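You operate a simulated robot arm through the tools that you are given. There is no shell and no other tool. Be economical: measure what you need, move in short steps, check, and stop when the job is done.

You are at the controls of a simulated robot arm. One attempt, no reset.

Task
Seal the sleeve of print P-45 at the heat the chart gives, and switch the sealer off.
Fine: hold the bar down till the lamp turns green; no scorch; put the print back where it lay; seal no other; leave the heat dial set.

Only the result counts: the job must be done as asked and must still hold three seconds after the hand-in. Knocking over, shifting, dropping, spilling or breaking anything else fails it. Lids that push on must go on centred and level and be pressed home; caps that screw on are set level and turned clockwise until they are tight.

Robot
A 6-joint arm with a two-finger parallel gripper, fixed in place. Base frame: the origin is at the foot of the arm, x ahead of it, y to its left, z up; the work surface is at about z = 0. Lengths are in mm, angles in rad, forces in N, time in s.
With the tool pointing down near the work surface it reaches from about 140 to 580 mm from the base axis. Its first joint turns from -1.152 to 1.152 rad. Payload 2.1 kg.
The tool frame sits at the grasp point between the pads (the TCP): z along the fingers, y along the line on which they close. The tips reach 30 mm beyond it. The gripper opens to 94 mm. The fingers are 28 mm wide and 10 mm thick; the gripper's body (50 by 96 mm) begins 55 mm behind the TCP.
Orientation is that of the tool frame in the base frame, as a unit quaternion [x, y, z, w]. With the fingers straight down and closing along the base's y, the tool's x points along the base's -x, its y along +y and its z along -z.

Tools
- The arm moves only by the tool nudge_tool. Its argument "plan" is a list of rows, each an object of numbers (a shift or turn left out is 0, a gripper value left out holds the last): "dx", "dy", "dz": the shift along the base's x, y, z in mm; "ax", "ay", "az": the turn, a rotation vector about the base's x, y, z in rad; "jaw": the finger opening in mm, from 0 to 94. In form: [{"dx": .., "dy": .., "dz": .., "ax": .., "ay": .., "az": .., "jaw": ..}, ...]. A call has 1 to 12 rows; each row shifts and turns the commanded pose from where the row before left it. Rows are played at 5 a second. More than 50 mm and 0.15 rad between two rows, or a gripper value outside its range, and nothing of the call is played. A pose out of reach is approached as far as the arm can. The call stops where the force on the tool passes 90 N (or 10 N more than at its start, if that is more) or the arm is blocked; 0.2 s more then pass. Each finger travels about 72 mm/s and halts on what it meets, pressing with about 27 N; the grip force reading is that of the motor and also rises with nothing between the fingers. The clock runs only during rows and for 0.2 s after the last one: add rows that do not move to give the fingers time. The reply holds the time, the measured pose of the TCP, the force on the tool along the base axes, the opening and the grip force, in the units named above and with some noise, with the torque about the TCP (base axes, N m) and any sound that the robot's microphone picked up.
- Cameras (640 x 400 px; columns grow to the right, rows downward): "scene" is fixed at [58.7, -368, 500.4]; the picture's right is [0.78, -0.63, 0.00], its down [-0.31, -0.38, -0.87] and it looks along [0.55, 0.68, -0.49] (base axes); focal length 288 px, centre (320, 200). "wrist" rides on the gripper at [76, 14, -103] in the tool frame; the picture's right is [-0.18, 0.98, 0.00], its down [-0.75, -0.14, -0.64] and it looks along [-0.63, -0.12, 0.77] (tool axes); focal length 243 px, centre (320, 200). There is no depth. A picture from a camera that has moved, and an enlarged one, comes with that camera's place and axes in the base frame and with its lens. The place of the scene camera against the robot may be out by one fixed shift of up to 12 mm in any direction.
- camera(camera): a new picture of that camera. It takes no simulated time.
- close_up(camera, box): a new picture of the part [left, top, right, bottom] of that camera's present view, enlarged. It takes no simulated time.
- finish_job(): hands the job in; it is judged then, once.

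Work in short steps. Places have to be worked out from the pictures, the camera data and where the tool is seen: move nearer, look again, correct. Check each grasp and each placing, and mend what went wrong. You have 120 turns and 68 pictures in all, those below and enlarged ones among them. Open the gripper and draw the arm clear of the work before you hand the job in, unless the task says otherwise; then end with one line.

The tools are called after "Emit:" by a JSON object that holds its "api" and its "payload". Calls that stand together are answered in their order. nudge_tool: Moves the arm, as the interface text tells. Its arguments: {"type":"object","properties":{"plan":{"type":"array"}},"required":["plan"]} The other tools are called the same way: camera (camera) takes a picture; close_up (camera, box) takes an enlarged picture of a part of a camera's view; finish_job () hands the job in.

At the start:

```text
time_s: 0.0
ee_pos: [287.2, -47.8, 334.9]
tool_rot: [0.0, 1.0, -0.001, 0.0]
ft_force: [0.2, 0.0, -0.7]
ft_torque: [0.02, 0.0, -0.01]
finger_gap: 94.1
grasp_force: 0.0
```

scene: 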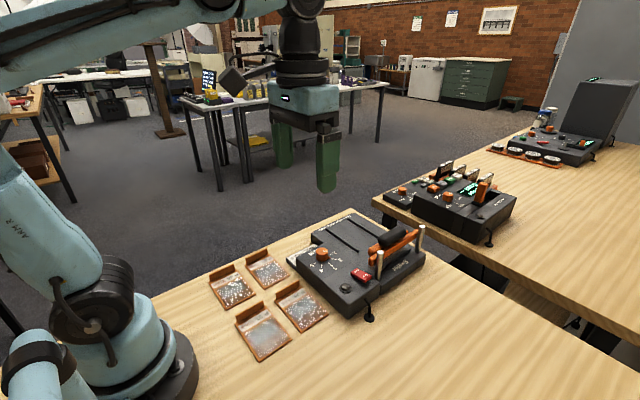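
wrist: 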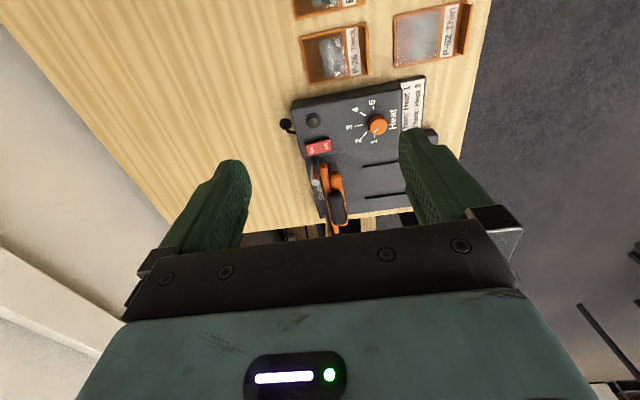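

I'll look closely at the prints, the chart and the sealer first.

Emit:
{"api": "close_up", "payload": {"camera": "scene", "box": [200, 200, 440, 360]}}

Emit:
{"api": "close_up", "payload": {"camera": "wrist", "box": [270, 0, 510, 150]}}

Emit:
{"api": "close_up", "payload": {"camera": "wrist", "box": [270, 70, 450, 240]}}

```text
2.50 times, centred on (320, 280) of scene
camera zoom: at [58.7, -368.0, 500.4], right [0.78, -0.63, 0.0], down [-0.31, -0.38, -0.87], along [0.55, 0.68, -0.49], focal length 721 px, centre (320, 0)
```

zoom: 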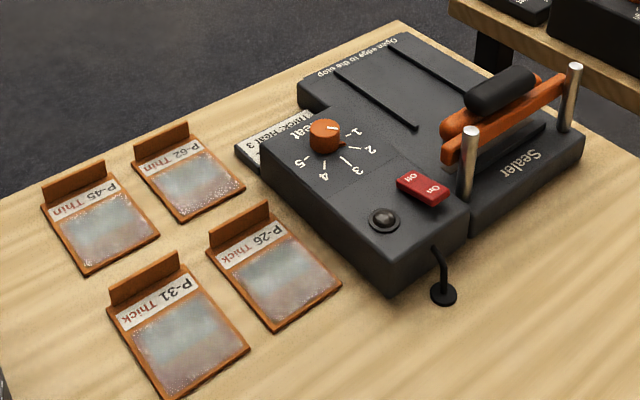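

```text
2.67 times, centred on (390, 75) of wrist
camera zoom: at [209.9, -34.2, 438.5], right [0.18, 0.98, 0.0], down [0.75, -0.14, 0.64], along [0.63, -0.12, -0.77], focal length 647 px, centre (133, 533)
```

zoom: 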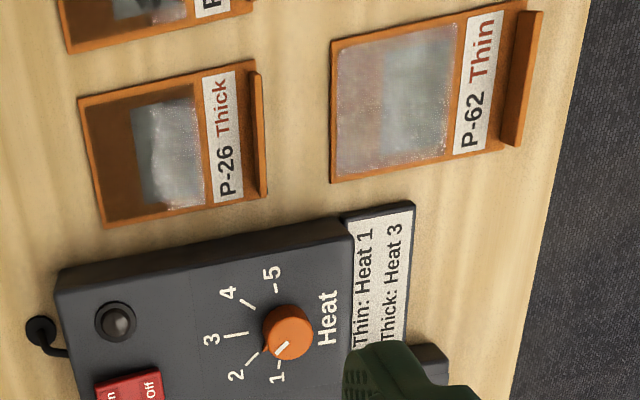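

```text
2.35 times, centred on (360, 155) of wrist
camera zoom: at [209.9, -34.2, 438.5], right [0.18, 0.98, 0.0], down [0.75, -0.14, 0.64], along [0.63, -0.12, -0.77], focal length 571 px, centre (226, 306)
```

zoom: 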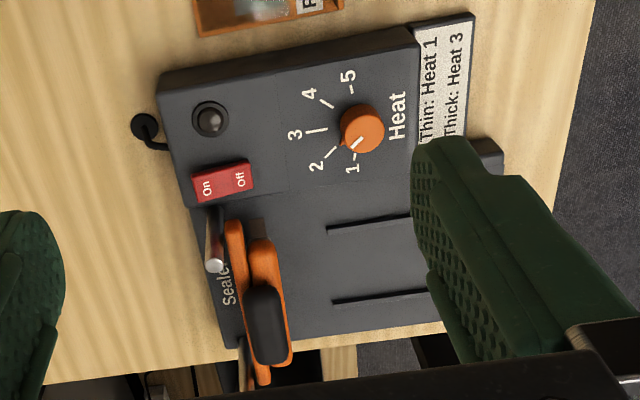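

P-45 is marked Thin, so the chart gives Heat 1. I'll move back and left to view the prints and sealer with less obstruction.

Emit:
{"api": "nudge_tool", "payload": {"plan": [{"dx": -40, "dy": 20}, {"dx": -40, "dy": 20}, {"dx": -20, "dy": 20}, {"dy": 20}]}}

Emit:
{"api": "camera", "payload": {"camera": "wrist"}}

```text
time_s: 1.0
ee_pos: [185.4, 29.5, 336.6]
tool_rot: [0.001, 1.0, -0.001, -0.001]
ft_force: [0.6, -0.3, -0.1]
ft_torque: [0.01, 0.01, -0.04]
finger_gap: 93.9
grasp_force: 0.1
```

```text
62 pictures are left
camera wrist: at [108.3, 44.9, 440.4], right [0.18, 0.98, 0.0], down [0.75, -0.14, 0.64], along [0.63, -0.12, -0.77], focal length 243 px, centre (320, 200)
```

wrist: 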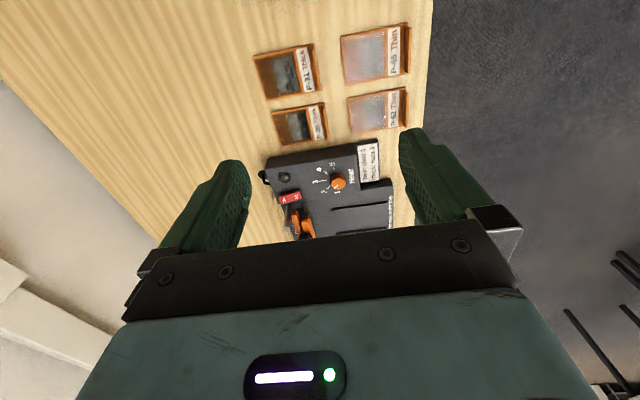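

Emit:
{"api": "close_up", "payload": {"camera": "wrist", "box": [240, 10, 430, 130]}}

Emit:
{"api": "close_up", "payload": {"camera": "wrist", "box": [250, 130, 410, 240]}}

Emit:
{"api": "close_up", "payload": {"camera": "scene", "box": [290, 205, 430, 300]}}

```text
3.33 times, centred on (335, 70) of wrist
camera zoom: at [108.3, 44.9, 440.4], right [0.18, 0.98, 0.0], down [0.75, -0.14, 0.64], along [0.63, -0.12, -0.77], focal length 809 px, centre (270, 633)
```

zoom: 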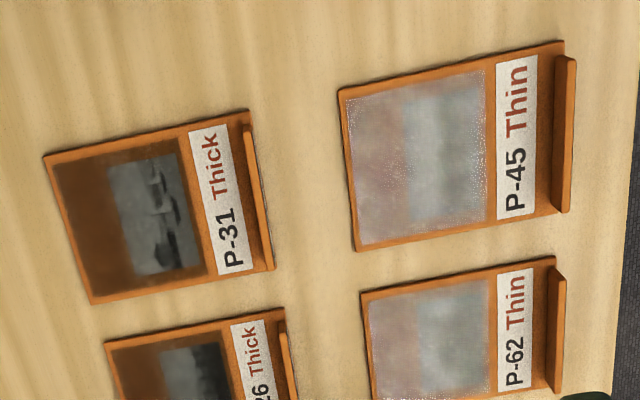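

```text
3.64 times, centred on (330, 185) of wrist
camera zoom: at [108.3, 44.9, 440.4], right [0.18, 0.98, 0.0], down [0.75, -0.14, 0.64], along [0.63, -0.12, -0.77], focal length 882 px, centre (284, 254)
```

zoom: 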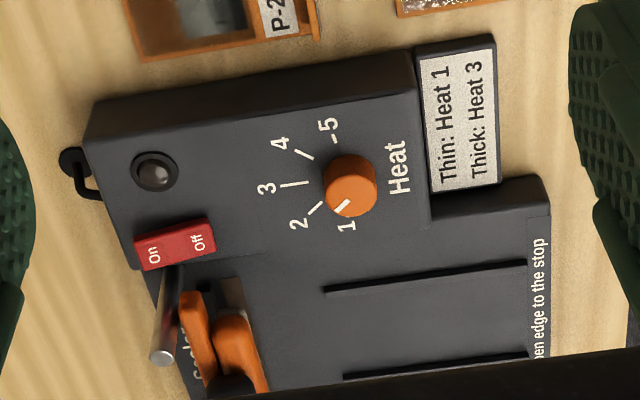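

```text
4.21 times, centred on (360, 252) of scene
camera zoom: at [58.7, -368.0, 500.4], right [0.78, -0.63, 0.0], down [-0.31, -0.38, -0.87], along [0.55, 0.68, -0.49], focal length 1214 px, centre (152, -21)
```

zoom: 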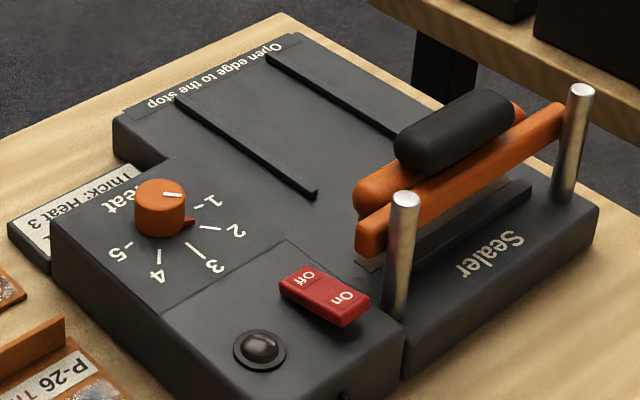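

Heat dial seems to point between 1 and 2, with the knob near (388, 29). I'll move in for a closer view of the panel.

Emit:
{"api": "nudge_tool", "payload": {"plan": [{"dx": 35, "dy": 8, "dz": -45}, {"dx": 35, "dy": 8, "dz": -45}, {"dx": 30, "dy": 5, "dz": -45}, {"dz": -45}, {}]}}

Emit:
{"api": "camera", "payload": {"camera": "wrist"}}

Emit:
{"api": "close_up", "payload": {"camera": "wrist", "box": [240, 130, 400, 230]}}

```text
refused: row 1 steps farther than a row can; nothing moved
```

```text
58 pictures are left
camera wrist: at [108.3, 44.9, 440.4], right [0.18, 0.98, 0.0], down [0.75, -0.14, 0.64], along [0.63, -0.12, -0.77], focal length 243 px, centre (320, 200)
```

wrist: 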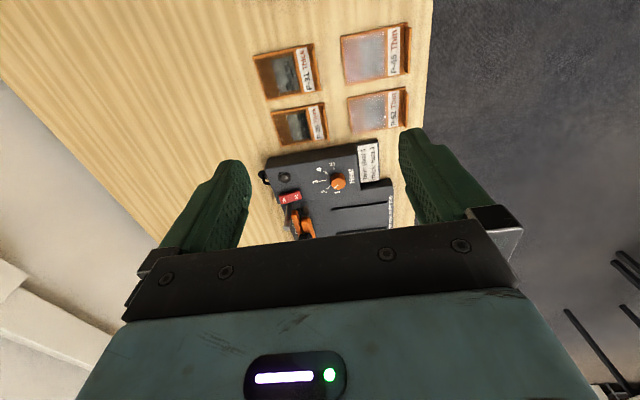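

```text
4.00 times, centred on (320, 180) of wrist
camera zoom: at [108.3, 44.9, 440.4], right [0.18, 0.98, 0.0], down [0.75, -0.14, 0.64], along [0.63, -0.12, -0.77], focal length 970 px, centre (320, 280)
```

zoom: 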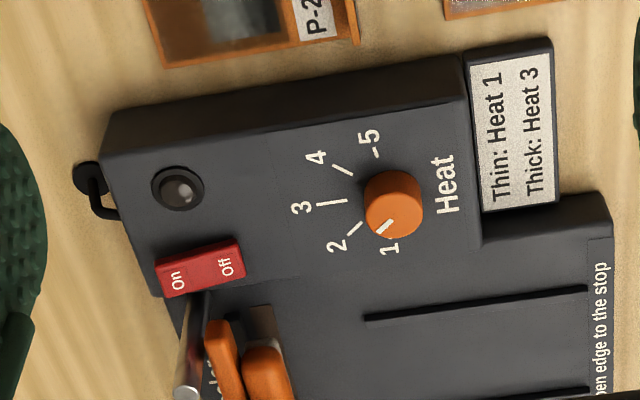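

The row step was too long; repeating in smaller steps (and I'll take pictures only after the move).

Emit:
{"api": "nudge_tool", "payload": {"plan": [{"dx": 28, "dy": 5, "dz": -35}, {"dx": 28, "dy": 5, "dz": -35}, {"dx": 28, "dy": 5, "dz": -35}, {"dx": 20, "dy": 3, "dz": -40}, {"dz": -40}, {}]}}

```text
time_s: 2.4
ee_pos: [287.1, 46.5, 150.5]
tool_rot: [-0.001, 1.0, -0.001, 0.0]
ft_force: [0.7, -0.7, -1.1]
ft_torque: [0.02, -0.01, 0.03]
finger_gap: 93.7
grasp_force: 0.1
```

Emit:
{"api": "camera", "payload": {"camera": "wrist"}}

Emit:
{"api": "close_up", "payload": {"camera": "wrist", "box": [240, 130, 400, 230]}}

```text
56 pictures are left
camera wrist: at [210.5, 62.3, 252.0], right [0.18, 0.98, 0.0], down [0.75, -0.14, 0.64], along [0.63, -0.12, -0.77], focal length 243 px, centre (320, 200)
```

wrist: 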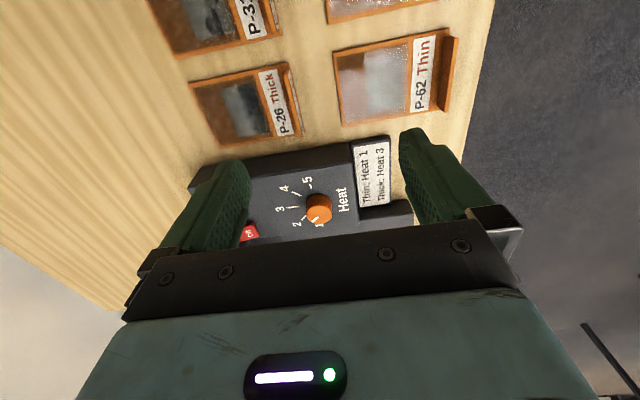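

```text
4.00 times, centred on (320, 180) of wrist
camera zoom: at [210.5, 62.3, 252.0], right [0.18, 0.98, 0.0], down [0.75, -0.14, 0.64], along [0.63, -0.12, -0.77], focal length 970 px, centre (320, 280)
```

zoom: 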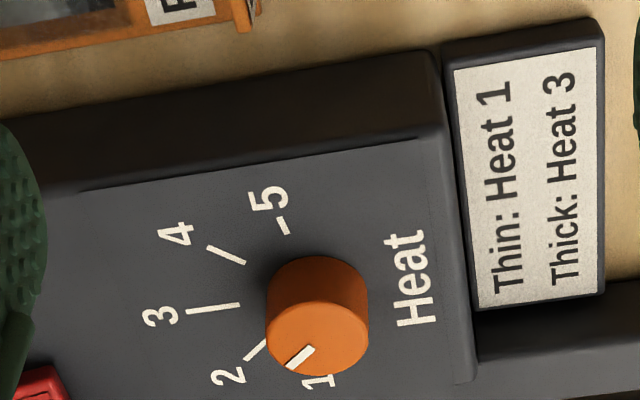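

The dial's pointer is aimed at about 2 (base direction +x,-y), so it needs ~45° counter-clockwise from above to reach 1. I go above the knob at about (384, 26) with the closing axis turned 45°, clear of the pointer.

Emit:
{"api": "nudge_tool", "payload": {"plan": [{"dx": 17, "dy": -4, "az": -0.131, "jaw": 55}, {"dx": 17, "dy": -4, "az": -0.131}, {"dx": 17, "dy": -4, "az": -0.131}, {"dx": 17, "dy": -4, "az": -0.131}, {"dx": 17, "dy": -4, "az": -0.131}, {"dx": 12, "dy": -0.5, "dz": -20, "az": -0.13}, {}]}}

Emit:
{"api": "close_up", "payload": {"camera": "scene", "box": [250, 140, 450, 300]}}

Emit:
{"api": "camera", "payload": {"camera": "wrist"}}

```text
time_s: 4.0
ee_pos: [387.5, 28.5, 128.8]
tool_rot: [0.384, 0.923, 0.0, 0.0]
ft_force: [0.0, -0.1, -0.9]
ft_torque: [0.0, 0.01, 0.03]
finger_gap: 55.3
grasp_force: 0.2
```

```text
2.50 times, centred on (350, 220) of scene
camera zoom: at [58.7, -368.0, 500.4], right [0.78, -0.63, 0.0], down [-0.31, -0.38, -0.87], along [0.55, 0.68, -0.49], focal length 721 px, centre (245, 150)
```

zoom: 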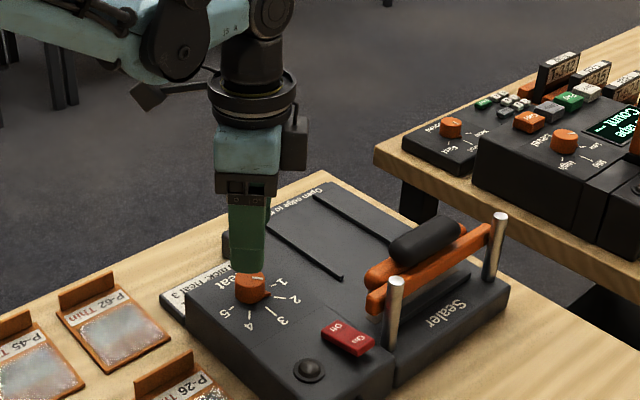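

```text
53 pictures are left
camera wrist: at [343.3, 93.6, 231.2], right [0.83, 0.56, 0.0], down [0.43, -0.63, 0.64], along [0.36, -0.53, -0.77], focal length 243 px, centre (320, 200)
```

wrist: 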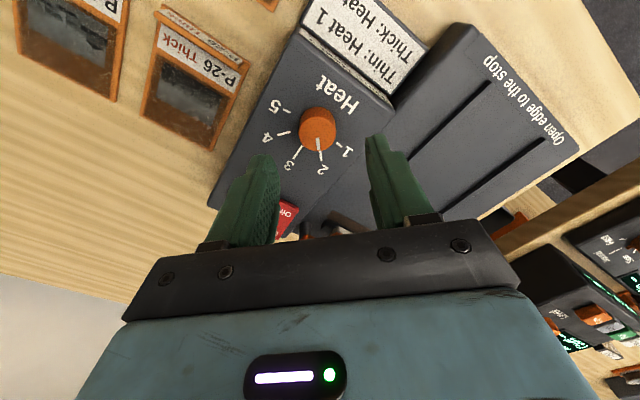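

Knob sits at about (386, 28) with top z≈60, almost under the TCP. I shift slightly and go down around it.

Emit:
{"api": "nudge_tool", "payload": {"plan": [{"dx": -1, "dz": -20}, {"dz": -15}, {"dz": -10}, {}]}}

Emit:
{"api": "close_up", "payload": {"camera": "scene", "box": [290, 200, 430, 290]}}

Emit:
{"api": "camera", "payload": {"camera": "wrist"}}

```text
time_s: 5.0
ee_pos: [386.5, 28.8, 84.2]
tool_rot: [0.382, 0.924, -0.001, -0.001]
ft_force: [0.5, -0.3, 0.6]
ft_torque: [0.01, 0.01, 0.02]
finger_gap: 55.2
grasp_force: 0.1
```

```text
4.44 times, centred on (360, 245) of scene
camera zoom: at [58.7, -368.0, 500.4], right [0.78, -0.63, 0.0], down [-0.31, -0.38, -0.87], along [0.55, 0.68, -0.49], focal length 1282 px, centre (142, 0)
```

zoom: 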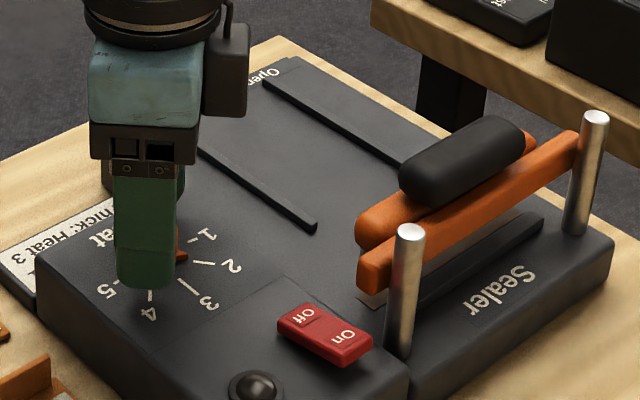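

```text
51 pictures are left
camera wrist: at [342.6, 93.6, 187.5], right [0.83, 0.56, 0.0], down [0.43, -0.63, 0.64], along [0.36, -0.53, -0.77], focal length 243 px, centre (320, 200)
```

wrist: 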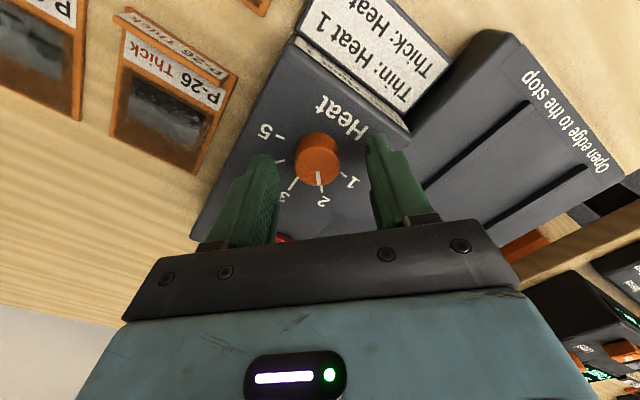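

Fingers straddle the knob, with the tips just below the knob top. Going a bit lower and closing gently.

Emit:
{"api": "nudge_tool", "payload": {"plan": [{"dz": -3}, {"dz": -2}, {"jaw": 38}, {"jaw": 30}, {"jaw": 22}, {}]}}

```text
time_s: 6.4
ee_pos: [386.7, 28.4, 78.8]
tool_rot: [0.383, 0.924, -0.002, 0.0]
ft_force: [-7.3, -8.1, -3.2]
ft_torque: [-0.09, 0.15, 0.01]
finger_gap: 27.1
grasp_force: 45.1
```

Knob is gripped (27 mm). I ease the side load and turn 45° counter-clockwise.

Emit:
{"api": "nudge_tool", "payload": {"plan": [{"dx": -0.7, "dy": -0.7}, {"az": 0.131}, {"az": 0.131}, {"az": 0.131}, {"az": 0.131}, {"az": 0.131}, {"az": 0.13}, {}]}}

Emit:
{"api": "close_up", "payload": {"camera": "wrist", "box": [240, 110, 400, 230]}}

```text
time_s: 8.2
ee_pos: [386.2, 27.0, 80.7]
tool_rot: [0.0, 1.0, 0.0, 0.0]
ft_force: [2.7, 0.5, -4.2]
ft_torque: [0.09, -0.15, -0.65]
finger_gap: 27.3
grasp_force: 45.1
```

```text
3.33 times, centred on (320, 170) of wrist
camera zoom: at [309.5, 42.9, 183.7], right [0.18, 0.98, 0.0], down [0.75, -0.14, 0.64], along [0.63, -0.12, -0.77], focal length 809 px, centre (320, 300)
```

zoom: 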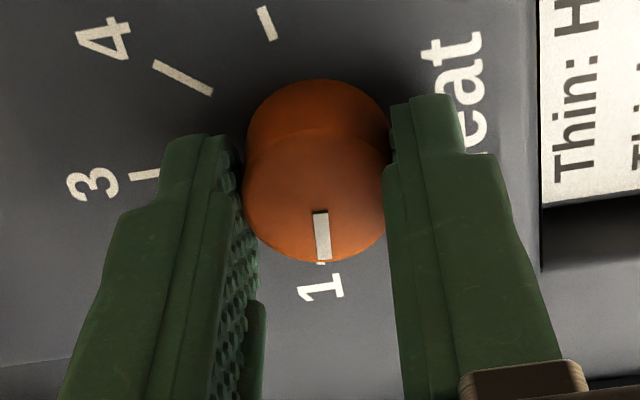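

Pointer appears at 1. I'll release, rise and check precisely.

Emit:
{"api": "nudge_tool", "payload": {"plan": [{"jaw": 55}, {}, {"dz": 25}, {"dz": 25}, {"dx": -30, "dz": 10}, {}]}}

Emit:
{"api": "close_up", "payload": {"camera": "wrist", "box": [260, 110, 400, 210]}}

Emit:
{"api": "close_up", "payload": {"camera": "scene", "box": [290, 220, 390, 290]}}

```text
time_s: 9.6
ee_pos: [354.5, 25.8, 140.9]
tool_rot: [0.0, 1.0, -0.001, 0.0]
ft_force: [0.3, 0.6, -0.7]
ft_torque: [0.02, 0.02, 0.0]
finger_gap: 54.6
grasp_force: 0.1
```

```text
4.00 times, centred on (330, 160) of wrist
camera zoom: at [278.4, 42.0, 243.5], right [0.18, 0.98, 0.0], down [0.75, -0.14, 0.64], along [0.63, -0.12, -0.77], focal length 970 px, centre (280, 360)
```

zoom: 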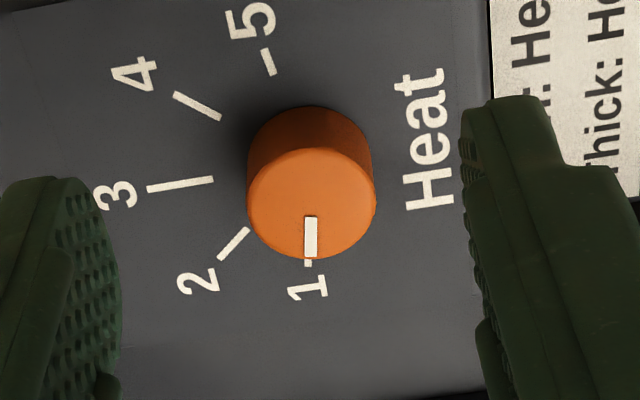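

```text
5.71 times, centred on (340, 255) of scene
camera zoom: at [58.7, -368.0, 500.4], right [0.78, -0.63, 0.0], down [-0.31, -0.38, -0.87], along [0.55, 0.68, -0.49], focal length 1648 px, centre (206, -114)
```

zoom: 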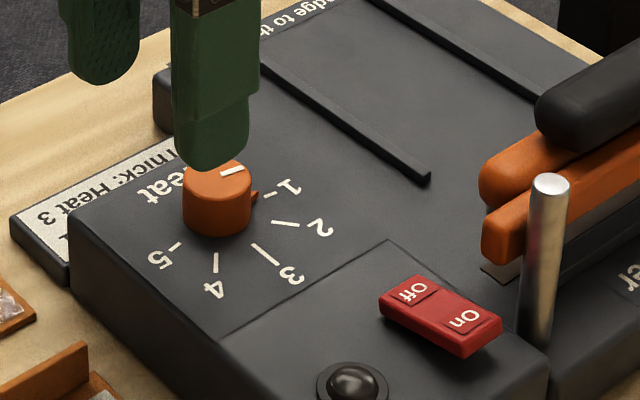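

Dial is on 1. Now I'll view the bar, guides and stop by rotating the wrist camera to look from the +y side.

Emit:
{"api": "nudge_tool", "payload": {"plan": [{"dx": 15, "dy": 3, "dz": 10, "az": -0.145}, {"dx": 15, "dy": 3, "dz": 10, "az": -0.145}, {"dx": 15, "dy": 3, "dz": 10, "az": -0.145}, {"dx": 15, "dy": 3, "dz": 10, "az": -0.145}, {"dx": 15, "dy": 3, "az": -0.145}, {"dx": 15, "dy": 3, "az": -0.145}, {"dx": 15, "dy": 3, "az": -0.145}, {"dx": 15, "dy": 3, "az": -0.145}, {"dx": 15, "az": -0.145}, {"dx": 15, "az": -0.145}, {"az": -0.12}, {}]}}

Emit:
{"api": "camera", "payload": {"camera": "wrist"}}

```text
time_s: 12.2
ee_pos: [505.2, 51.4, 179.2]
tool_rot: [0.708, 0.706, -0.001, -0.001]
ft_force: [0.9, -0.3, -0.7]
ft_torque: [-0.01, -0.01, 0.01]
finger_gap: 55.1
grasp_force: 0.1
```

```text
47 pictures are left
camera wrist: at [519.5, 128.7, 283.3], right [0.98, -0.19, 0.0], down [-0.14, -0.75, 0.64], along [-0.12, -0.63, -0.77], focal length 243 px, centre (320, 200)
```

wrist: 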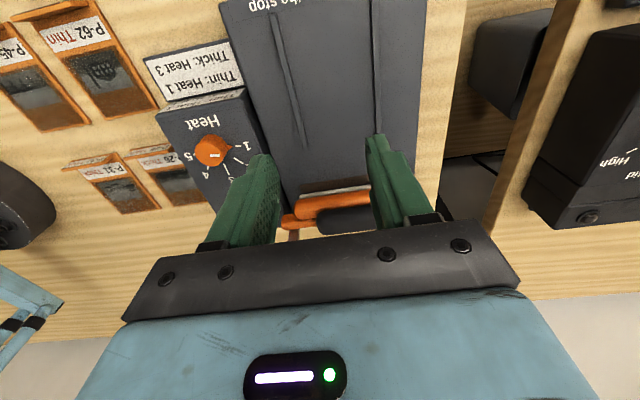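

The bar is low in view; shifting in -y (staying high) brings it up the picture.

Emit:
{"api": "nudge_tool", "payload": {"plan": [{"dy": -25, "dz": 5, "jaw": 94}, {"dy": -25, "dz": 5}, {"dy": -20}, {}]}}

Emit:
{"api": "camera", "payload": {"camera": "wrist"}}

Emit:
{"api": "close_up", "payload": {"camera": "wrist", "box": [220, 20, 420, 220]}}

```text
time_s: 13.2
ee_pos: [504.0, -18.0, 190.9]
tool_rot: [0.707, 0.707, -0.001, -0.001]
ft_force: [-0.1, -0.1, 0.6]
ft_torque: [0.0, -0.01, 0.01]
finger_gap: 93.8
grasp_force: 0.0
```

```text
46 pictures are left
camera wrist: at [519.3, 58.3, 293.8], right [0.98, -0.18, 0.0], down [-0.14, -0.75, 0.64], along [-0.12, -0.63, -0.77], focal length 243 px, centre (320, 200)
```

wrist: 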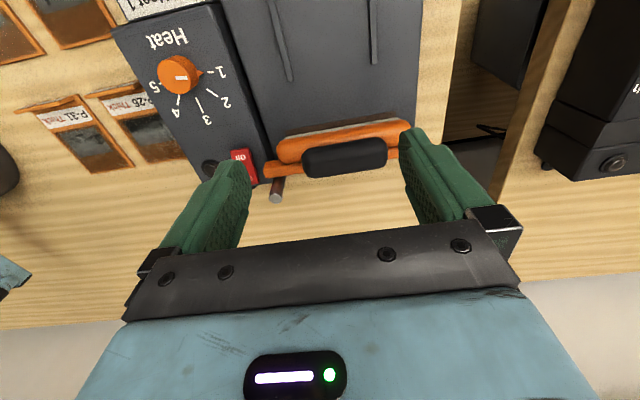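

```text
2.00 times, centred on (320, 120) of wrist
camera zoom: at [519.3, 58.3, 293.8], right [0.98, -0.18, 0.0], down [-0.14, -0.75, 0.64], along [-0.12, -0.63, -0.77], focal length 485 px, centre (320, 360)
```

zoom: 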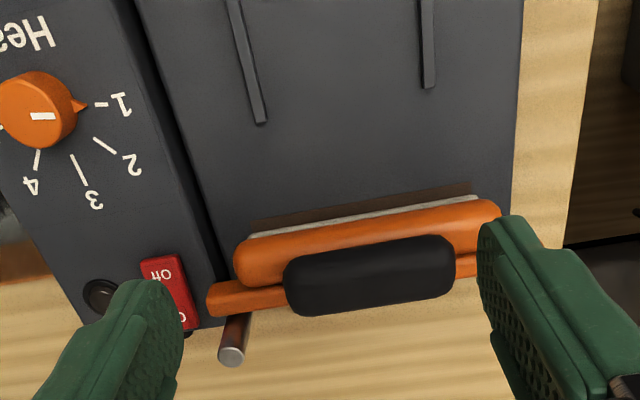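

The bar is at about y≈-50, with the handle at (520, -60, ~93), rails at x≈480 and 560 and the stop behind the bar. Now I go back to P-45 in default orientation for a close look at its tab.

Emit:
{"api": "nudge_tool", "payload": {"plan": [{"dy": 14, "dz": 20, "az": 0.143}, {"dx": -34, "dy": 14, "dz": 10, "az": 0.143}, {"dx": -34, "dy": 14, "az": 0.143}, {"dx": -34, "dy": 14, "az": 0.143}, {"dx": -34, "dy": 14, "az": 0.143}, {"dx": -34, "dy": 14, "az": 0.143}, {"dx": -34, "dy": 14, "az": 0.143}, {"dx": -34, "dy": 14, "az": 0.143}, {"dx": -34, "dy": 14, "az": 0.143}, {"dx": -34, "dy": 14, "az": 0.143}, {"dx": -34, "dy": 10, "az": 0.141}, {}]}}

Emit:
{"api": "camera", "payload": {"camera": "wrist"}}

```text
time_s: 15.8
ee_pos: [163.8, 133.2, 219.7]
tool_rot: [-0.001, 1.0, 0.0, 0.0]
ft_force: [-0.1, 0.8, 0.0]
ft_torque: [0.03, 0.01, -0.01]
finger_gap: 94.2
grasp_force: 0.0
```

```text
44 pictures are left
camera wrist: at [86.2, 147.6, 322.5], right [0.18, 0.98, 0.0], down [0.75, -0.14, 0.64], along [0.63, -0.12, -0.77], focal length 243 px, centre (320, 200)
```

wrist: 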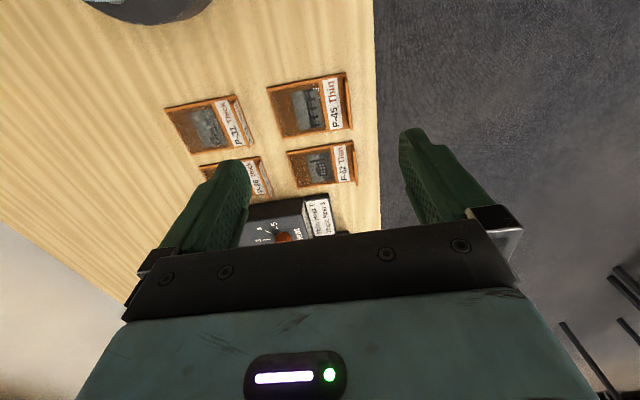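

I descend for a closer view of P-45.

Emit:
{"api": "nudge_tool", "payload": {"plan": [{"dz": -45}, {"dz": -45, "dx": 0}, {}]}}

Emit:
{"api": "close_up", "payload": {"camera": "wrist", "box": [240, 40, 400, 160]}}

Emit:
{"api": "close_up", "payload": {"camera": "scene", "box": [200, 240, 300, 310]}}

```text
time_s: 16.6
ee_pos: [165.6, 131.1, 129.2]
tool_rot: [0.0, 1.0, 0.0, -0.001]
ft_force: [0.2, -0.4, 0.3]
ft_torque: [-0.03, 0.0, -0.03]
finger_gap: 94.2
grasp_force: 0.1
```

```text
3.33 times, centred on (320, 100) of wrist
camera zoom: at [89.0, 146.1, 232.4], right [0.18, 0.98, 0.0], down [0.75, -0.14, 0.64], along [0.63, -0.12, -0.77], focal length 809 px, centre (320, 533)
```

zoom: 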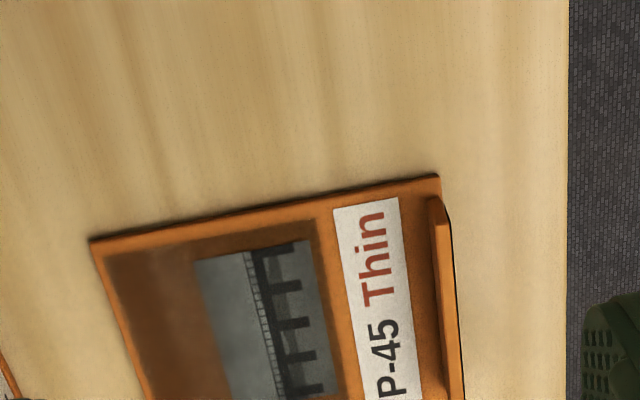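

```text
5.71 times, centred on (250, 275) of scene
camera zoom: at [58.7, -368.0, 500.4], right [0.78, -0.63, 0.0], down [-0.31, -0.38, -0.87], along [0.55, 0.68, -0.49], focal length 1648 px, centre (720, -229)
```

zoom: 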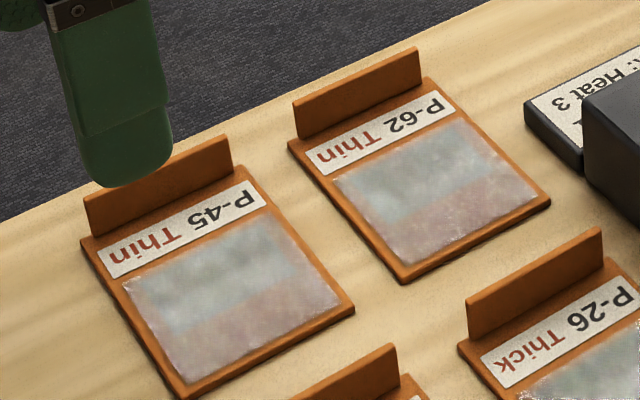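

P-45's tab is a thin fin about 16 mm tall at y≈161.5, with x centre ≈195. I move above it with the jaw at 40 mm.

Emit:
{"api": "nudge_tool", "payload": {"plan": [{"dx": 15, "dy": 15, "jaw": 40}, {"dx": 14.5, "dy": 14.5}, {"dz": -25}, {"dz": -25}, {}, {}]}}

Emit:
{"api": "camera", "payload": {"camera": "wrist"}}

Emit:
{"api": "close_up", "payload": {"camera": "scene", "box": [200, 240, 300, 310]}}

```text
time_s: 18.0
ee_pos: [194.8, 162.9, 79.8]
tool_rot: [-0.001, 1.0, -0.001, 0.0]
ft_force: [-0.1, -0.2, 0.5]
ft_torque: [-0.01, -0.01, 0.0]
finger_gap: 39.8
grasp_force: 0.2
```

```text
41 pictures are left
camera wrist: at [118.0, 177.9, 183.6], right [0.18, 0.98, 0.0], down [0.75, -0.14, 0.64], along [0.63, -0.12, -0.77], focal length 243 px, centre (320, 200)
```

wrist: 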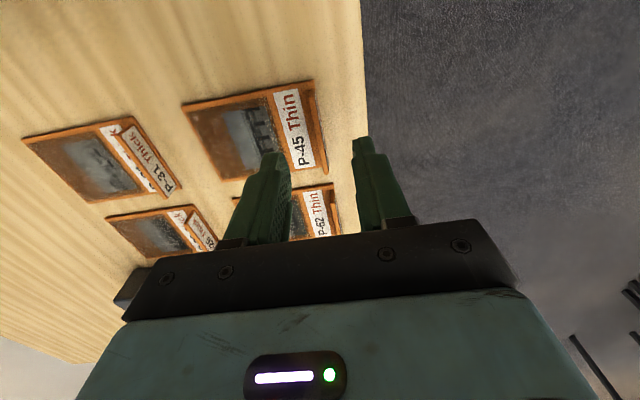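

```text
5.71 times, centred on (250, 275) of scene
camera zoom: at [58.7, -368.0, 500.4], right [0.78, -0.63, 0.0], down [-0.31, -0.38, -0.87], along [0.55, 0.68, -0.49], focal length 1648 px, centre (720, -229)
```

zoom: 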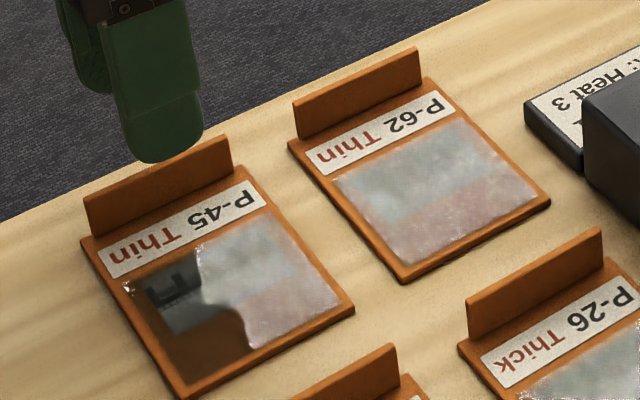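

The tab lies between the fingers. I descend to TCP z≈36 and close gently.

Emit:
{"api": "nudge_tool", "payload": {"plan": [{"dz": -20}, {"dz": -15}, {"dz": -8}, {}]}}

Emit:
{"api": "close_up", "payload": {"camera": "wrist", "box": [220, 60, 420, 210]}}

Emit:
{"api": "close_up", "payload": {"camera": "scene", "box": [200, 240, 300, 310]}}

```text
time_s: 19.0
ee_pos: [195.4, 161.0, 37.5]
tool_rot: [0.0, 1.0, -0.001, -0.001]
ft_force: [-0.9, 0.6, 0.4]
ft_torque: [0.0, -0.02, -0.05]
finger_gap: 40.1
grasp_force: 0.0
```

```text
2.67 times, centred on (320, 135) of wrist
camera zoom: at [118.6, 176.1, 140.6], right [0.18, 0.98, 0.0], down [0.75, -0.14, 0.64], along [0.63, -0.12, -0.77], focal length 647 px, centre (320, 373)
```

zoom: 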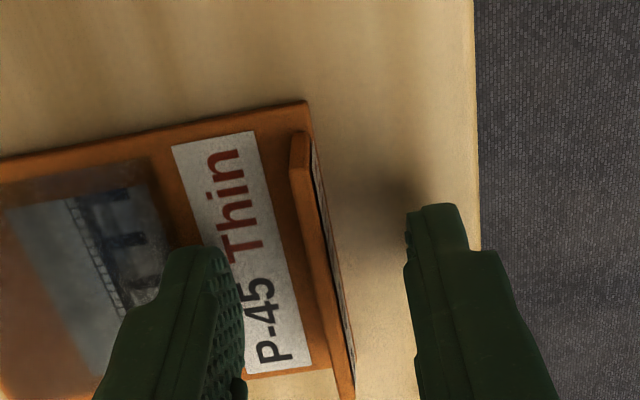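

```text
5.71 times, centred on (250, 275) of scene
camera zoom: at [58.7, -368.0, 500.4], right [0.78, -0.63, 0.0], down [-0.31, -0.38, -0.87], along [0.55, 0.68, -0.49], focal length 1648 px, centre (720, -229)
```

zoom: 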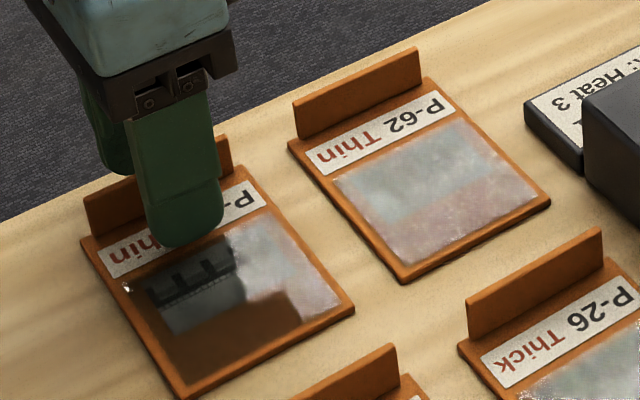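

Well centred. Closing on the tab.

Emit:
{"api": "nudge_tool", "payload": {"plan": [{"jaw": 20}, {"jaw": 10}, {"jaw": 4}, {"jaw": 0}, {}, {}]}}

Emit:
{"api": "close_up", "payload": {"camera": "scene", "box": [200, 240, 300, 310]}}

```text
time_s: 20.4
ee_pos: [194.6, 161.0, 37.7]
tool_rot: [0.0, 1.0, 0.0, 0.0]
ft_force: [-0.2, -0.8, 0.0]
ft_torque: [0.03, 0.03, 0.02]
finger_gap: 2.6
grasp_force: 27.5
```

```text
5.71 times, centred on (250, 275) of scene
camera zoom: at [58.7, -368.0, 500.4], right [0.78, -0.63, 0.0], down [-0.31, -0.38, -0.87], along [0.55, 0.68, -0.49], focal length 1648 px, centre (720, -229)
```

zoom: 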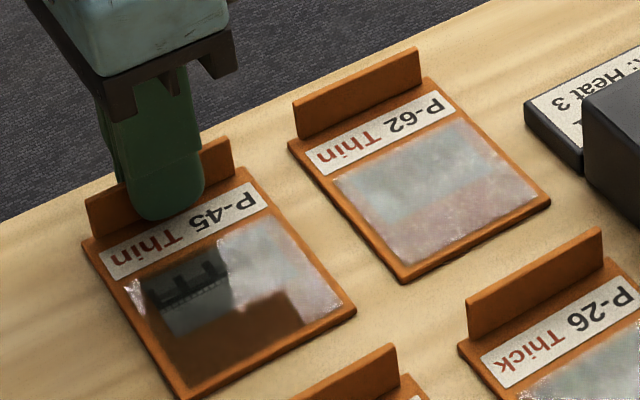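

Tab is held (2.6 mm thick). I lift 80 mm and check it hangs level.

Emit:
{"api": "nudge_tool", "payload": {"plan": [{"dz": 5}, {"dz": 15}, {"dz": 30}, {"dz": 30}, {}]}}

Emit:
{"api": "close_up", "payload": {"camera": "scene", "box": [180, 180, 320, 300]}}

```text
time_s: 21.6
ee_pos: [196.2, 162.5, 115.2]
tool_rot: [-0.001, 1.0, -0.001, 0.0]
ft_force: [0.1, 0.9, -0.4]
ft_torque: [-0.01, 0.0, -0.01]
finger_gap: 2.6
grasp_force: 27.0
```

```text
3.33 times, centred on (250, 240) of scene
camera zoom: at [58.7, -368.0, 500.4], right [0.78, -0.63, 0.0], down [-0.31, -0.38, -0.87], along [0.55, 0.68, -0.49], focal length 961 px, centre (553, 67)
```

zoom: 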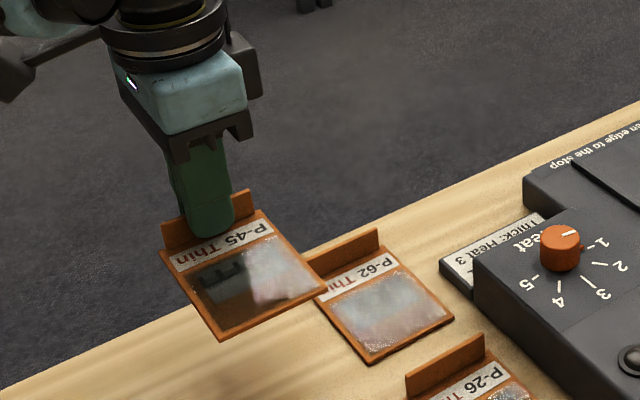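

Held level. Carrying it +x over to above the guide rails.

Emit:
{"api": "nudge_tool", "payload": {"plan": [{"dx": 20}, {"dx": 35}, {"dx": 35}, {"dx": 35}, {"dx": 35}, {"dx": 35}, {"dx": 35}, {"dx": 35, "dy": -5}, {"dx": 35, "dy": -5}, {"dx": 25, "dy": -5}, {}, {}]}}

Emit:
{"api": "camera", "payload": {"camera": "wrist"}}

Emit:
{"api": "close_up", "payload": {"camera": "scene", "box": [290, 120, 450, 300]}}

```text
time_s: 24.2
ee_pos: [518.6, 149.5, 118.0]
tool_rot: [-0.001, 1.0, -0.001, 0.0]
ft_force: [-0.1, -0.5, -0.7]
ft_torque: [0.0, 0.01, 0.0]
finger_gap: 2.6
grasp_force: 27.1
```

```text
35 pictures are left
camera wrist: at [442.4, 164.3, 221.6], right [0.18, 0.98, 0.0], down [0.75, -0.14, 0.64], along [0.63, -0.12, -0.77], focal length 243 px, centre (320, 200)
```

wrist: 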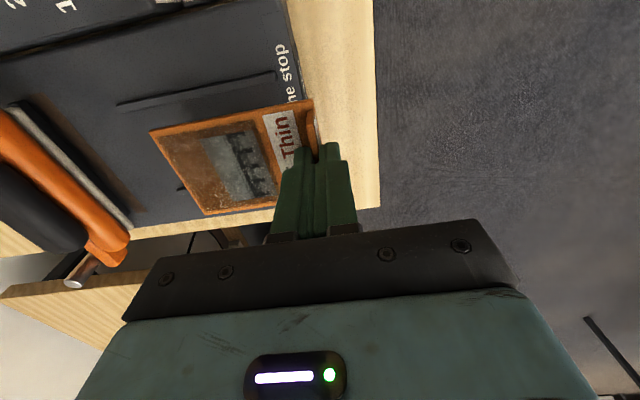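

```text
2.22 times, centred on (370, 210) of scene
camera zoom: at [58.7, -368.0, 500.4], right [0.78, -0.63, 0.0], down [-0.31, -0.38, -0.87], along [0.55, 0.68, -0.49], focal length 641 px, centre (209, 178)
```

zoom: 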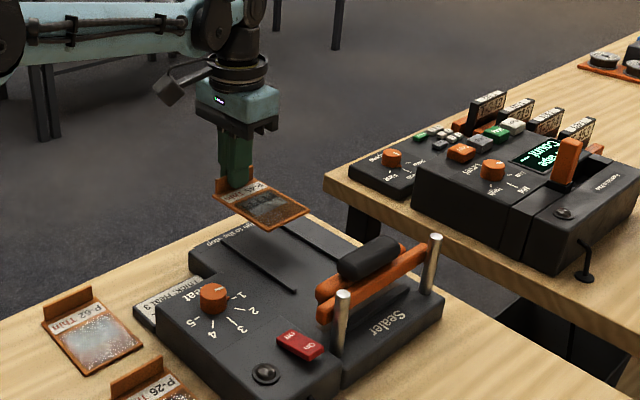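

The sleeve (x≈486–554) is over the rails (≈476 to 557). I shift slightly -x and lower to just above the rails for a check.

Emit:
{"api": "nudge_tool", "payload": {"plan": [{"dx": -1.5, "dy": -15, "dz": -10}, {"dy": -15, "dz": -10}, {"dz": -6}, {}]}}

Emit:
{"api": "camera", "payload": {"camera": "wrist"}}

Emit:
{"api": "close_up", "payload": {"camera": "scene", "box": [320, 170, 440, 270]}}

```text
time_s: 25.2
ee_pos: [518.2, 117.5, 91.8]
tool_rot: [0.0, 1.0, -0.001, -0.001]
ft_force: [1.1, 0.6, 0.5]
ft_torque: [-0.01, 0.04, 0.02]
finger_gap: 2.8
grasp_force: 26.8
```

```text
33 pictures are left
camera wrist: at [442.5, 132.4, 195.7], right [0.18, 0.98, 0.0], down [0.75, -0.14, 0.64], along [0.63, -0.12, -0.77], focal length 243 px, centre (320, 200)
```

wrist: 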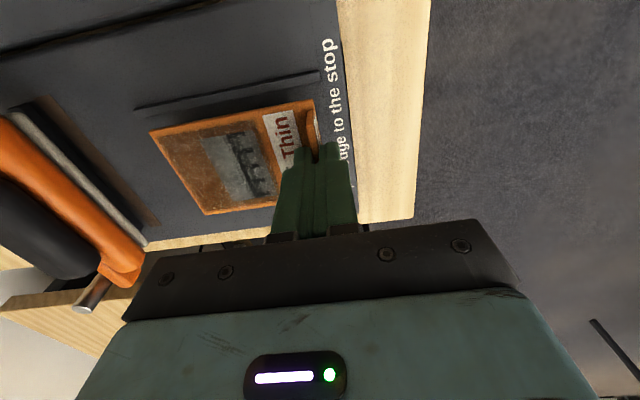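

```text
4.00 times, centred on (380, 220) of scene
camera zoom: at [58.7, -368.0, 500.4], right [0.78, -0.63, 0.0], down [-0.31, -0.38, -0.87], along [0.55, 0.68, -0.49], focal length 1153 px, centre (80, 120)
```

zoom: 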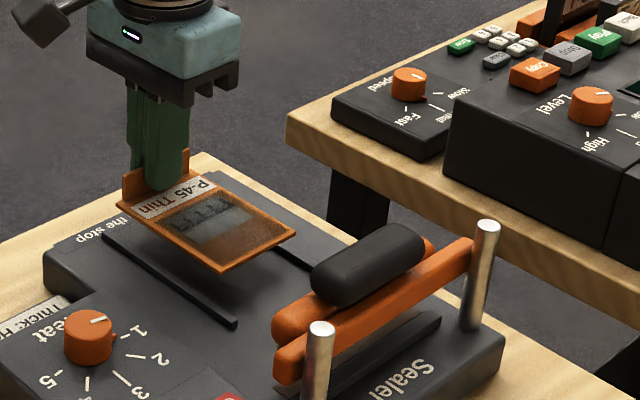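

Gap is ~5 mm at the near rail and ~0 at the far rail, so I shift -2.5 mm in x and lower more, checking again.

Emit:
{"api": "nudge_tool", "payload": {"plan": [{"dx": -2.5, "dz": -4}, {"dz": -4}, {}]}}

Emit:
{"api": "close_up", "payload": {"camera": "scene", "box": [330, 190, 410, 260]}}

Emit:
{"api": "close_up", "payload": {"camera": "wrist", "box": [100, 50, 340, 250]}}

```text
time_s: 26.0
ee_pos: [516.8, 115.7, 84.1]
tool_rot: [0.0, 1.0, 0.0, 0.0]
ft_force: [1.2, -0.3, 0.5]
ft_torque: [0.04, 0.0, -0.01]
finger_gap: 2.7
grasp_force: 27.5
```

```text
5.71 times, centred on (370, 225) of scene
camera zoom: at [58.7, -368.0, 500.4], right [0.78, -0.63, 0.0], down [-0.31, -0.38, -0.87], along [0.55, 0.68, -0.49], focal length 1648 px, centre (34, 57)
```

zoom: 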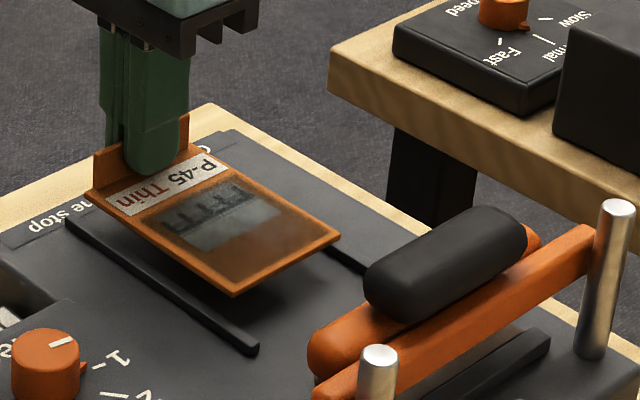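

```text
2.00 times, centred on (220, 150) of wrist
camera zoom: at [440.7, 131.0, 187.8], right [0.18, 0.98, 0.0], down [0.75, -0.14, 0.64], along [0.63, -0.12, -0.77], focal length 485 px, centre (520, 300)
```

zoom: 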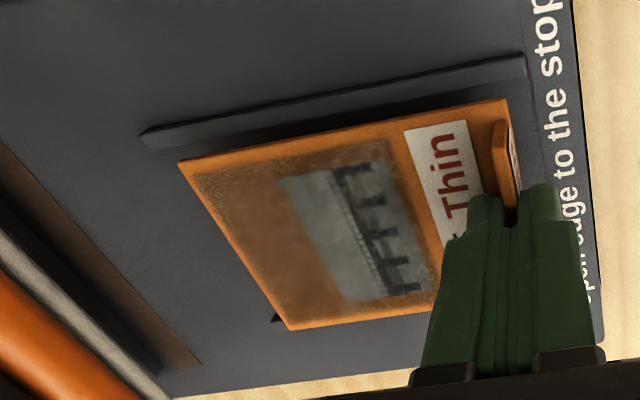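

Roughly 2.4 mm clearance on each side now. I lower in small steps, watching force.

Emit:
{"api": "nudge_tool", "payload": {"plan": [{"dz": -2}, {"dz": -2}, {"dz": -2}, {}]}}

Emit:
{"api": "close_up", "payload": {"camera": "scene", "box": [330, 190, 410, 260]}}

```text
time_s: 27.0
ee_pos: [516.6, 115.2, 77.9]
tool_rot: [0.0, 1.0, 0.0, 0.0]
ft_force: [-0.1, 0.2, -0.1]
ft_torque: [0.04, 0.0, 0.01]
finger_gap: 2.8
grasp_force: 27.0
```

```text
5.71 times, centred on (370, 225) of scene
camera zoom: at [58.7, -368.0, 500.4], right [0.78, -0.63, 0.0], down [-0.31, -0.38, -0.87], along [0.55, 0.68, -0.49], focal length 1648 px, centre (34, 57)
```

zoom: 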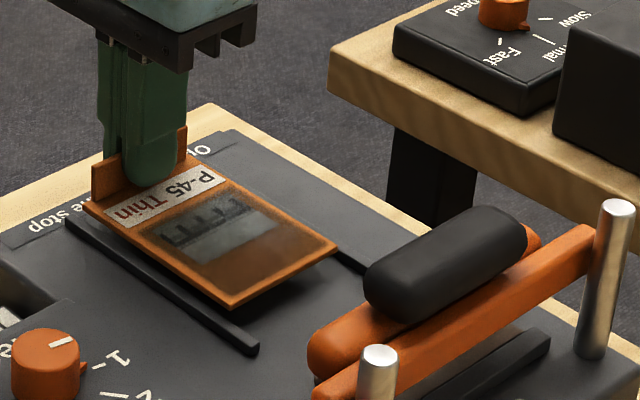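

Still hovering; continue down.

Emit:
{"api": "nudge_tool", "payload": {"plan": [{"dz": -1.5}, {"dz": -1.5}, {}]}}

```text
time_s: 27.8
ee_pos: [517.7, 117.5, 73.6]
tool_rot: [0.0, 1.0, -0.001, -0.001]
ft_force: [1.2, 0.6, -0.2]
ft_torque: [0.02, -0.01, -0.02]
finger_gap: 2.5
grasp_force: 26.5
```

Emit:
{"api": "nudge_tool", "payload": {"plan": [{"dz": -1.5}, {"dz": -1.5}, {}]}}

Emit:
{"api": "close_up", "payload": {"camera": "scene", "box": [330, 190, 410, 260]}}

```text
time_s: 28.6
ee_pos: [516.6, 116.3, 71.5]
tool_rot: [0.0, 1.0, 0.001, 0.001]
ft_force: [4.3, 2.2, 19.7]
ft_torque: [0.01, 0.59, -0.06]
finger_gap: 2.7
grasp_force: 26.8
```

```text
5.71 times, centred on (370, 225) of scene
camera zoom: at [58.6, -368.0, 500.4], right [0.78, -0.63, 0.0], down [-0.31, -0.38, -0.87], along [0.55, 0.68, -0.49], focal length 1648 px, centre (34, 57)
```

zoom: 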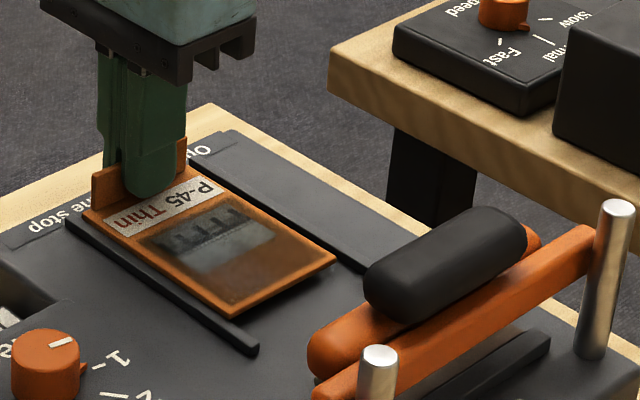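

Contact of 20 N on the -x side: likely the near rail. I raise, shift +1.5 in x, and try again.

Emit:
{"api": "nudge_tool", "payload": {"plan": [{"dz": 3}, {"dx": 1.5}, {"dz": -1.5}, {"dz": -1}, {}]}}

```text
time_s: 29.8
ee_pos: [517.8, 116.7, 71.4]
tool_rot: [0.0, 1.0, -0.001, 0.0]
ft_force: [0.3, 0.3, -0.1]
ft_torque: [0.02, 0.0, 0.01]
finger_gap: 2.5
grasp_force: 27.3
```

Emit:
{"api": "nudge_tool", "payload": {"plan": [{"dz": -0.7}, {}]}}

Emit:
{"api": "close_up", "payload": {"camera": "wrist", "box": [100, 50, 340, 250]}}

```text
time_s: 30.4
ee_pos: [518.2, 116.2, 70.5]
tool_rot: [0.0, 1.0, 0.0, 0.0]
ft_force: [1.0, 0.6, -0.3]
ft_torque: [0.0, 0.0, -0.01]
finger_gap: 2.6
grasp_force: 27.2
```

```text
2.00 times, centred on (220, 150) of wrist
camera zoom: at [441.7, 131.1, 173.6], right [0.18, 0.98, 0.0], down [0.75, -0.14, 0.64], along [0.63, -0.12, -0.77], focal length 485 px, centre (520, 300)
```

zoom: 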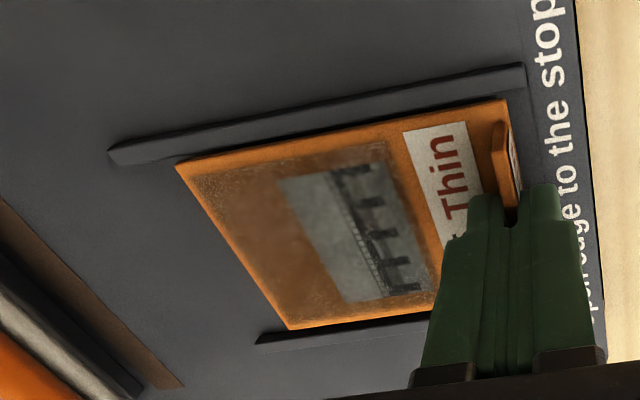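

Now between the rails without contact. Lowering to touch the plate.

Emit:
{"api": "nudge_tool", "payload": {"plan": [{"dz": -1}, {"dz": -1}, {}]}}

```text
time_s: 31.2
ee_pos: [517.3, 116.1, 69.9]
tool_rot: [0.0, 1.0, -0.001, 0.0]
ft_force: [-0.5, 0.8, -0.7]
ft_torque: [0.0, -0.01, 0.06]
finger_gap: 2.8
grasp_force: 27.2
```

Emit:
{"api": "nudge_tool", "payload": {"plan": [{"dz": -1}, {"dz": -0.7}, {}]}}

```text
time_s: 32.0
ee_pos: [517.3, 116.0, 67.5]
tool_rot: [0.0, 1.0, -0.001, 0.001]
ft_force: [0.2, -0.6, 2.7]
ft_torque: [-0.01, -0.09, 0.02]
finger_gap: 2.6
grasp_force: 27.1
```

Light plate contact (2.7 N). I raise 0.5 mm and slide in -y under the bar, part way.

Emit:
{"api": "nudge_tool", "payload": {"plan": [{"dz": 0.5}, {"dy": -12}, {"dy": -12}, {"dy": -12}, {"dy": -12}, {"dy": -12}, {}]}}

Emit:
{"api": "close_up", "payload": {"camera": "scene", "box": [320, 190, 440, 290]}}

Emit:
{"api": "camera", "payload": {"camera": "wrist"}}

```text
time_s: 33.6
ee_pos: [516.9, 56.1, 67.9]
tool_rot: [0.0, 1.0, 0.0, 0.001]
ft_force: [1.1, -0.3, 0.0]
ft_torque: [0.01, -0.04, 0.0]
finger_gap: 2.6
grasp_force: 27.0
```

```text
4.00 times, centred on (380, 240) of scene
camera zoom: at [58.7, -368.0, 500.4], right [0.78, -0.63, 0.0], down [-0.31, -0.38, -0.87], along [0.55, 0.68, -0.49], focal length 1153 px, centre (80, 40)
```

zoom: 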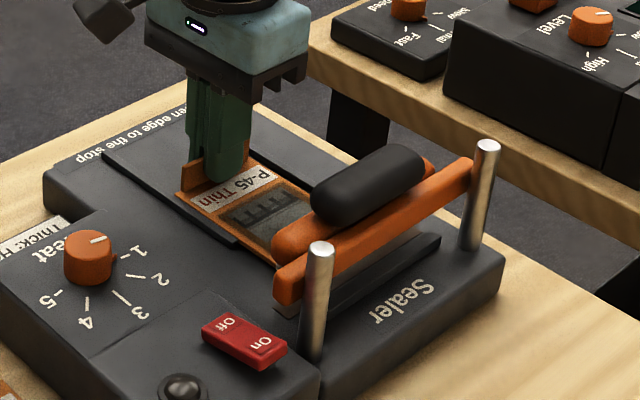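

```text
25 pictures are left
camera wrist: at [440.5, 71.1, 171.7], right [0.18, 0.98, 0.0], down [0.75, -0.14, 0.64], along [0.63, -0.12, -0.77], focal length 243 px, centre (320, 200)
```

wrist: 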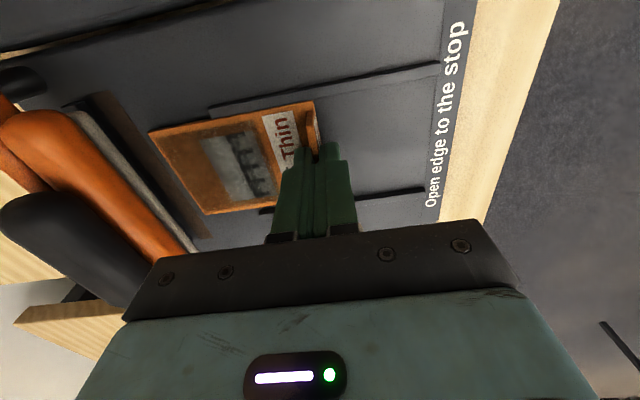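

Sliding free. I continue in small steps till the stop is felt.

Emit:
{"api": "nudge_tool", "payload": {"plan": [{"dy": -6}, {"dy": -6}, {"dy": -6}, {"dy": -6}, {}]}}

```text
time_s: 34.8
ee_pos: [516.8, 33.3, 69.4]
tool_rot: [0.0, 1.0, 0.0, 0.001]
ft_force: [6.0, 2.6, 0.2]
ft_torque: [0.1, -0.25, 0.01]
finger_gap: 2.6
grasp_force: 26.5
```

A slight side force (+6 N in x) suggests brushing the near rail; I ease +0.8 mm in x and go on gently.

Emit:
{"api": "nudge_tool", "payload": {"plan": [{"dx": 0.8}, {}]}}

```text
time_s: 35.4
ee_pos: [517.9, 31.7, 69.3]
tool_rot: [0.001, 1.0, -0.001, 0.001]
ft_force: [-0.4, 0.2, 0.6]
ft_torque: [0.01, -0.02, -0.01]
finger_gap: 2.7
grasp_force: 27.0
```

Emit:
{"api": "nudge_tool", "payload": {"plan": [{"dy": -4}, {"dy": -3}, {"dy": -3}, {}]}}

Emit:
{"api": "close_up", "payload": {"camera": "scene", "box": [330, 200, 430, 280]}}

```text
time_s: 36.4
ee_pos: [518.9, 28.9, 68.6]
tool_rot: [-0.003, 1.0, 0.005, 0.0]
ft_force: [-0.1, 33.9, 5.0]
ft_torque: [0.76, 0.09, -0.22]
finger_gap: 2.8
grasp_force: 26.7
```

```text
5.00 times, centred on (380, 240) of scene
camera zoom: at [58.7, -368.0, 500.4], right [0.78, -0.63, 0.0], down [-0.31, -0.38, -0.87], along [0.55, 0.68, -0.49], focal length 1442 px, centre (20, 0)
```

zoom: 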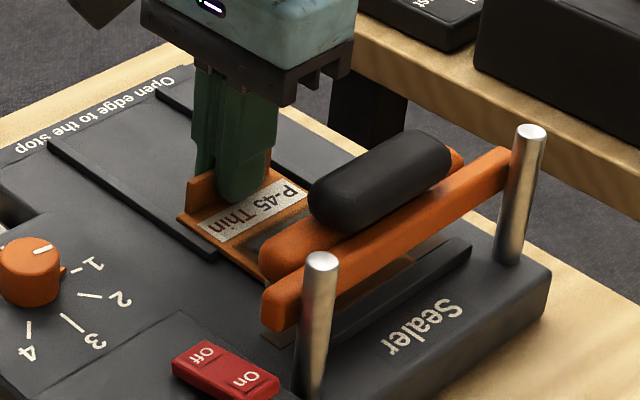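

34 N in y: the open edge is at the stop. I relax the push but keep it touching.

Emit:
{"api": "nudge_tool", "payload": {"plan": [{"dy": 3}, {}, {}]}}

```text
time_s: 37.2
ee_pos: [518.1, 28.9, 69.5]
tool_rot: [-0.001, 1.0, 0.003, 0.0]
ft_force: [-1.2, 24.3, 1.2]
ft_torque: [0.67, -0.03, -0.11]
finger_gap: 2.6
grasp_force: 27.4
```

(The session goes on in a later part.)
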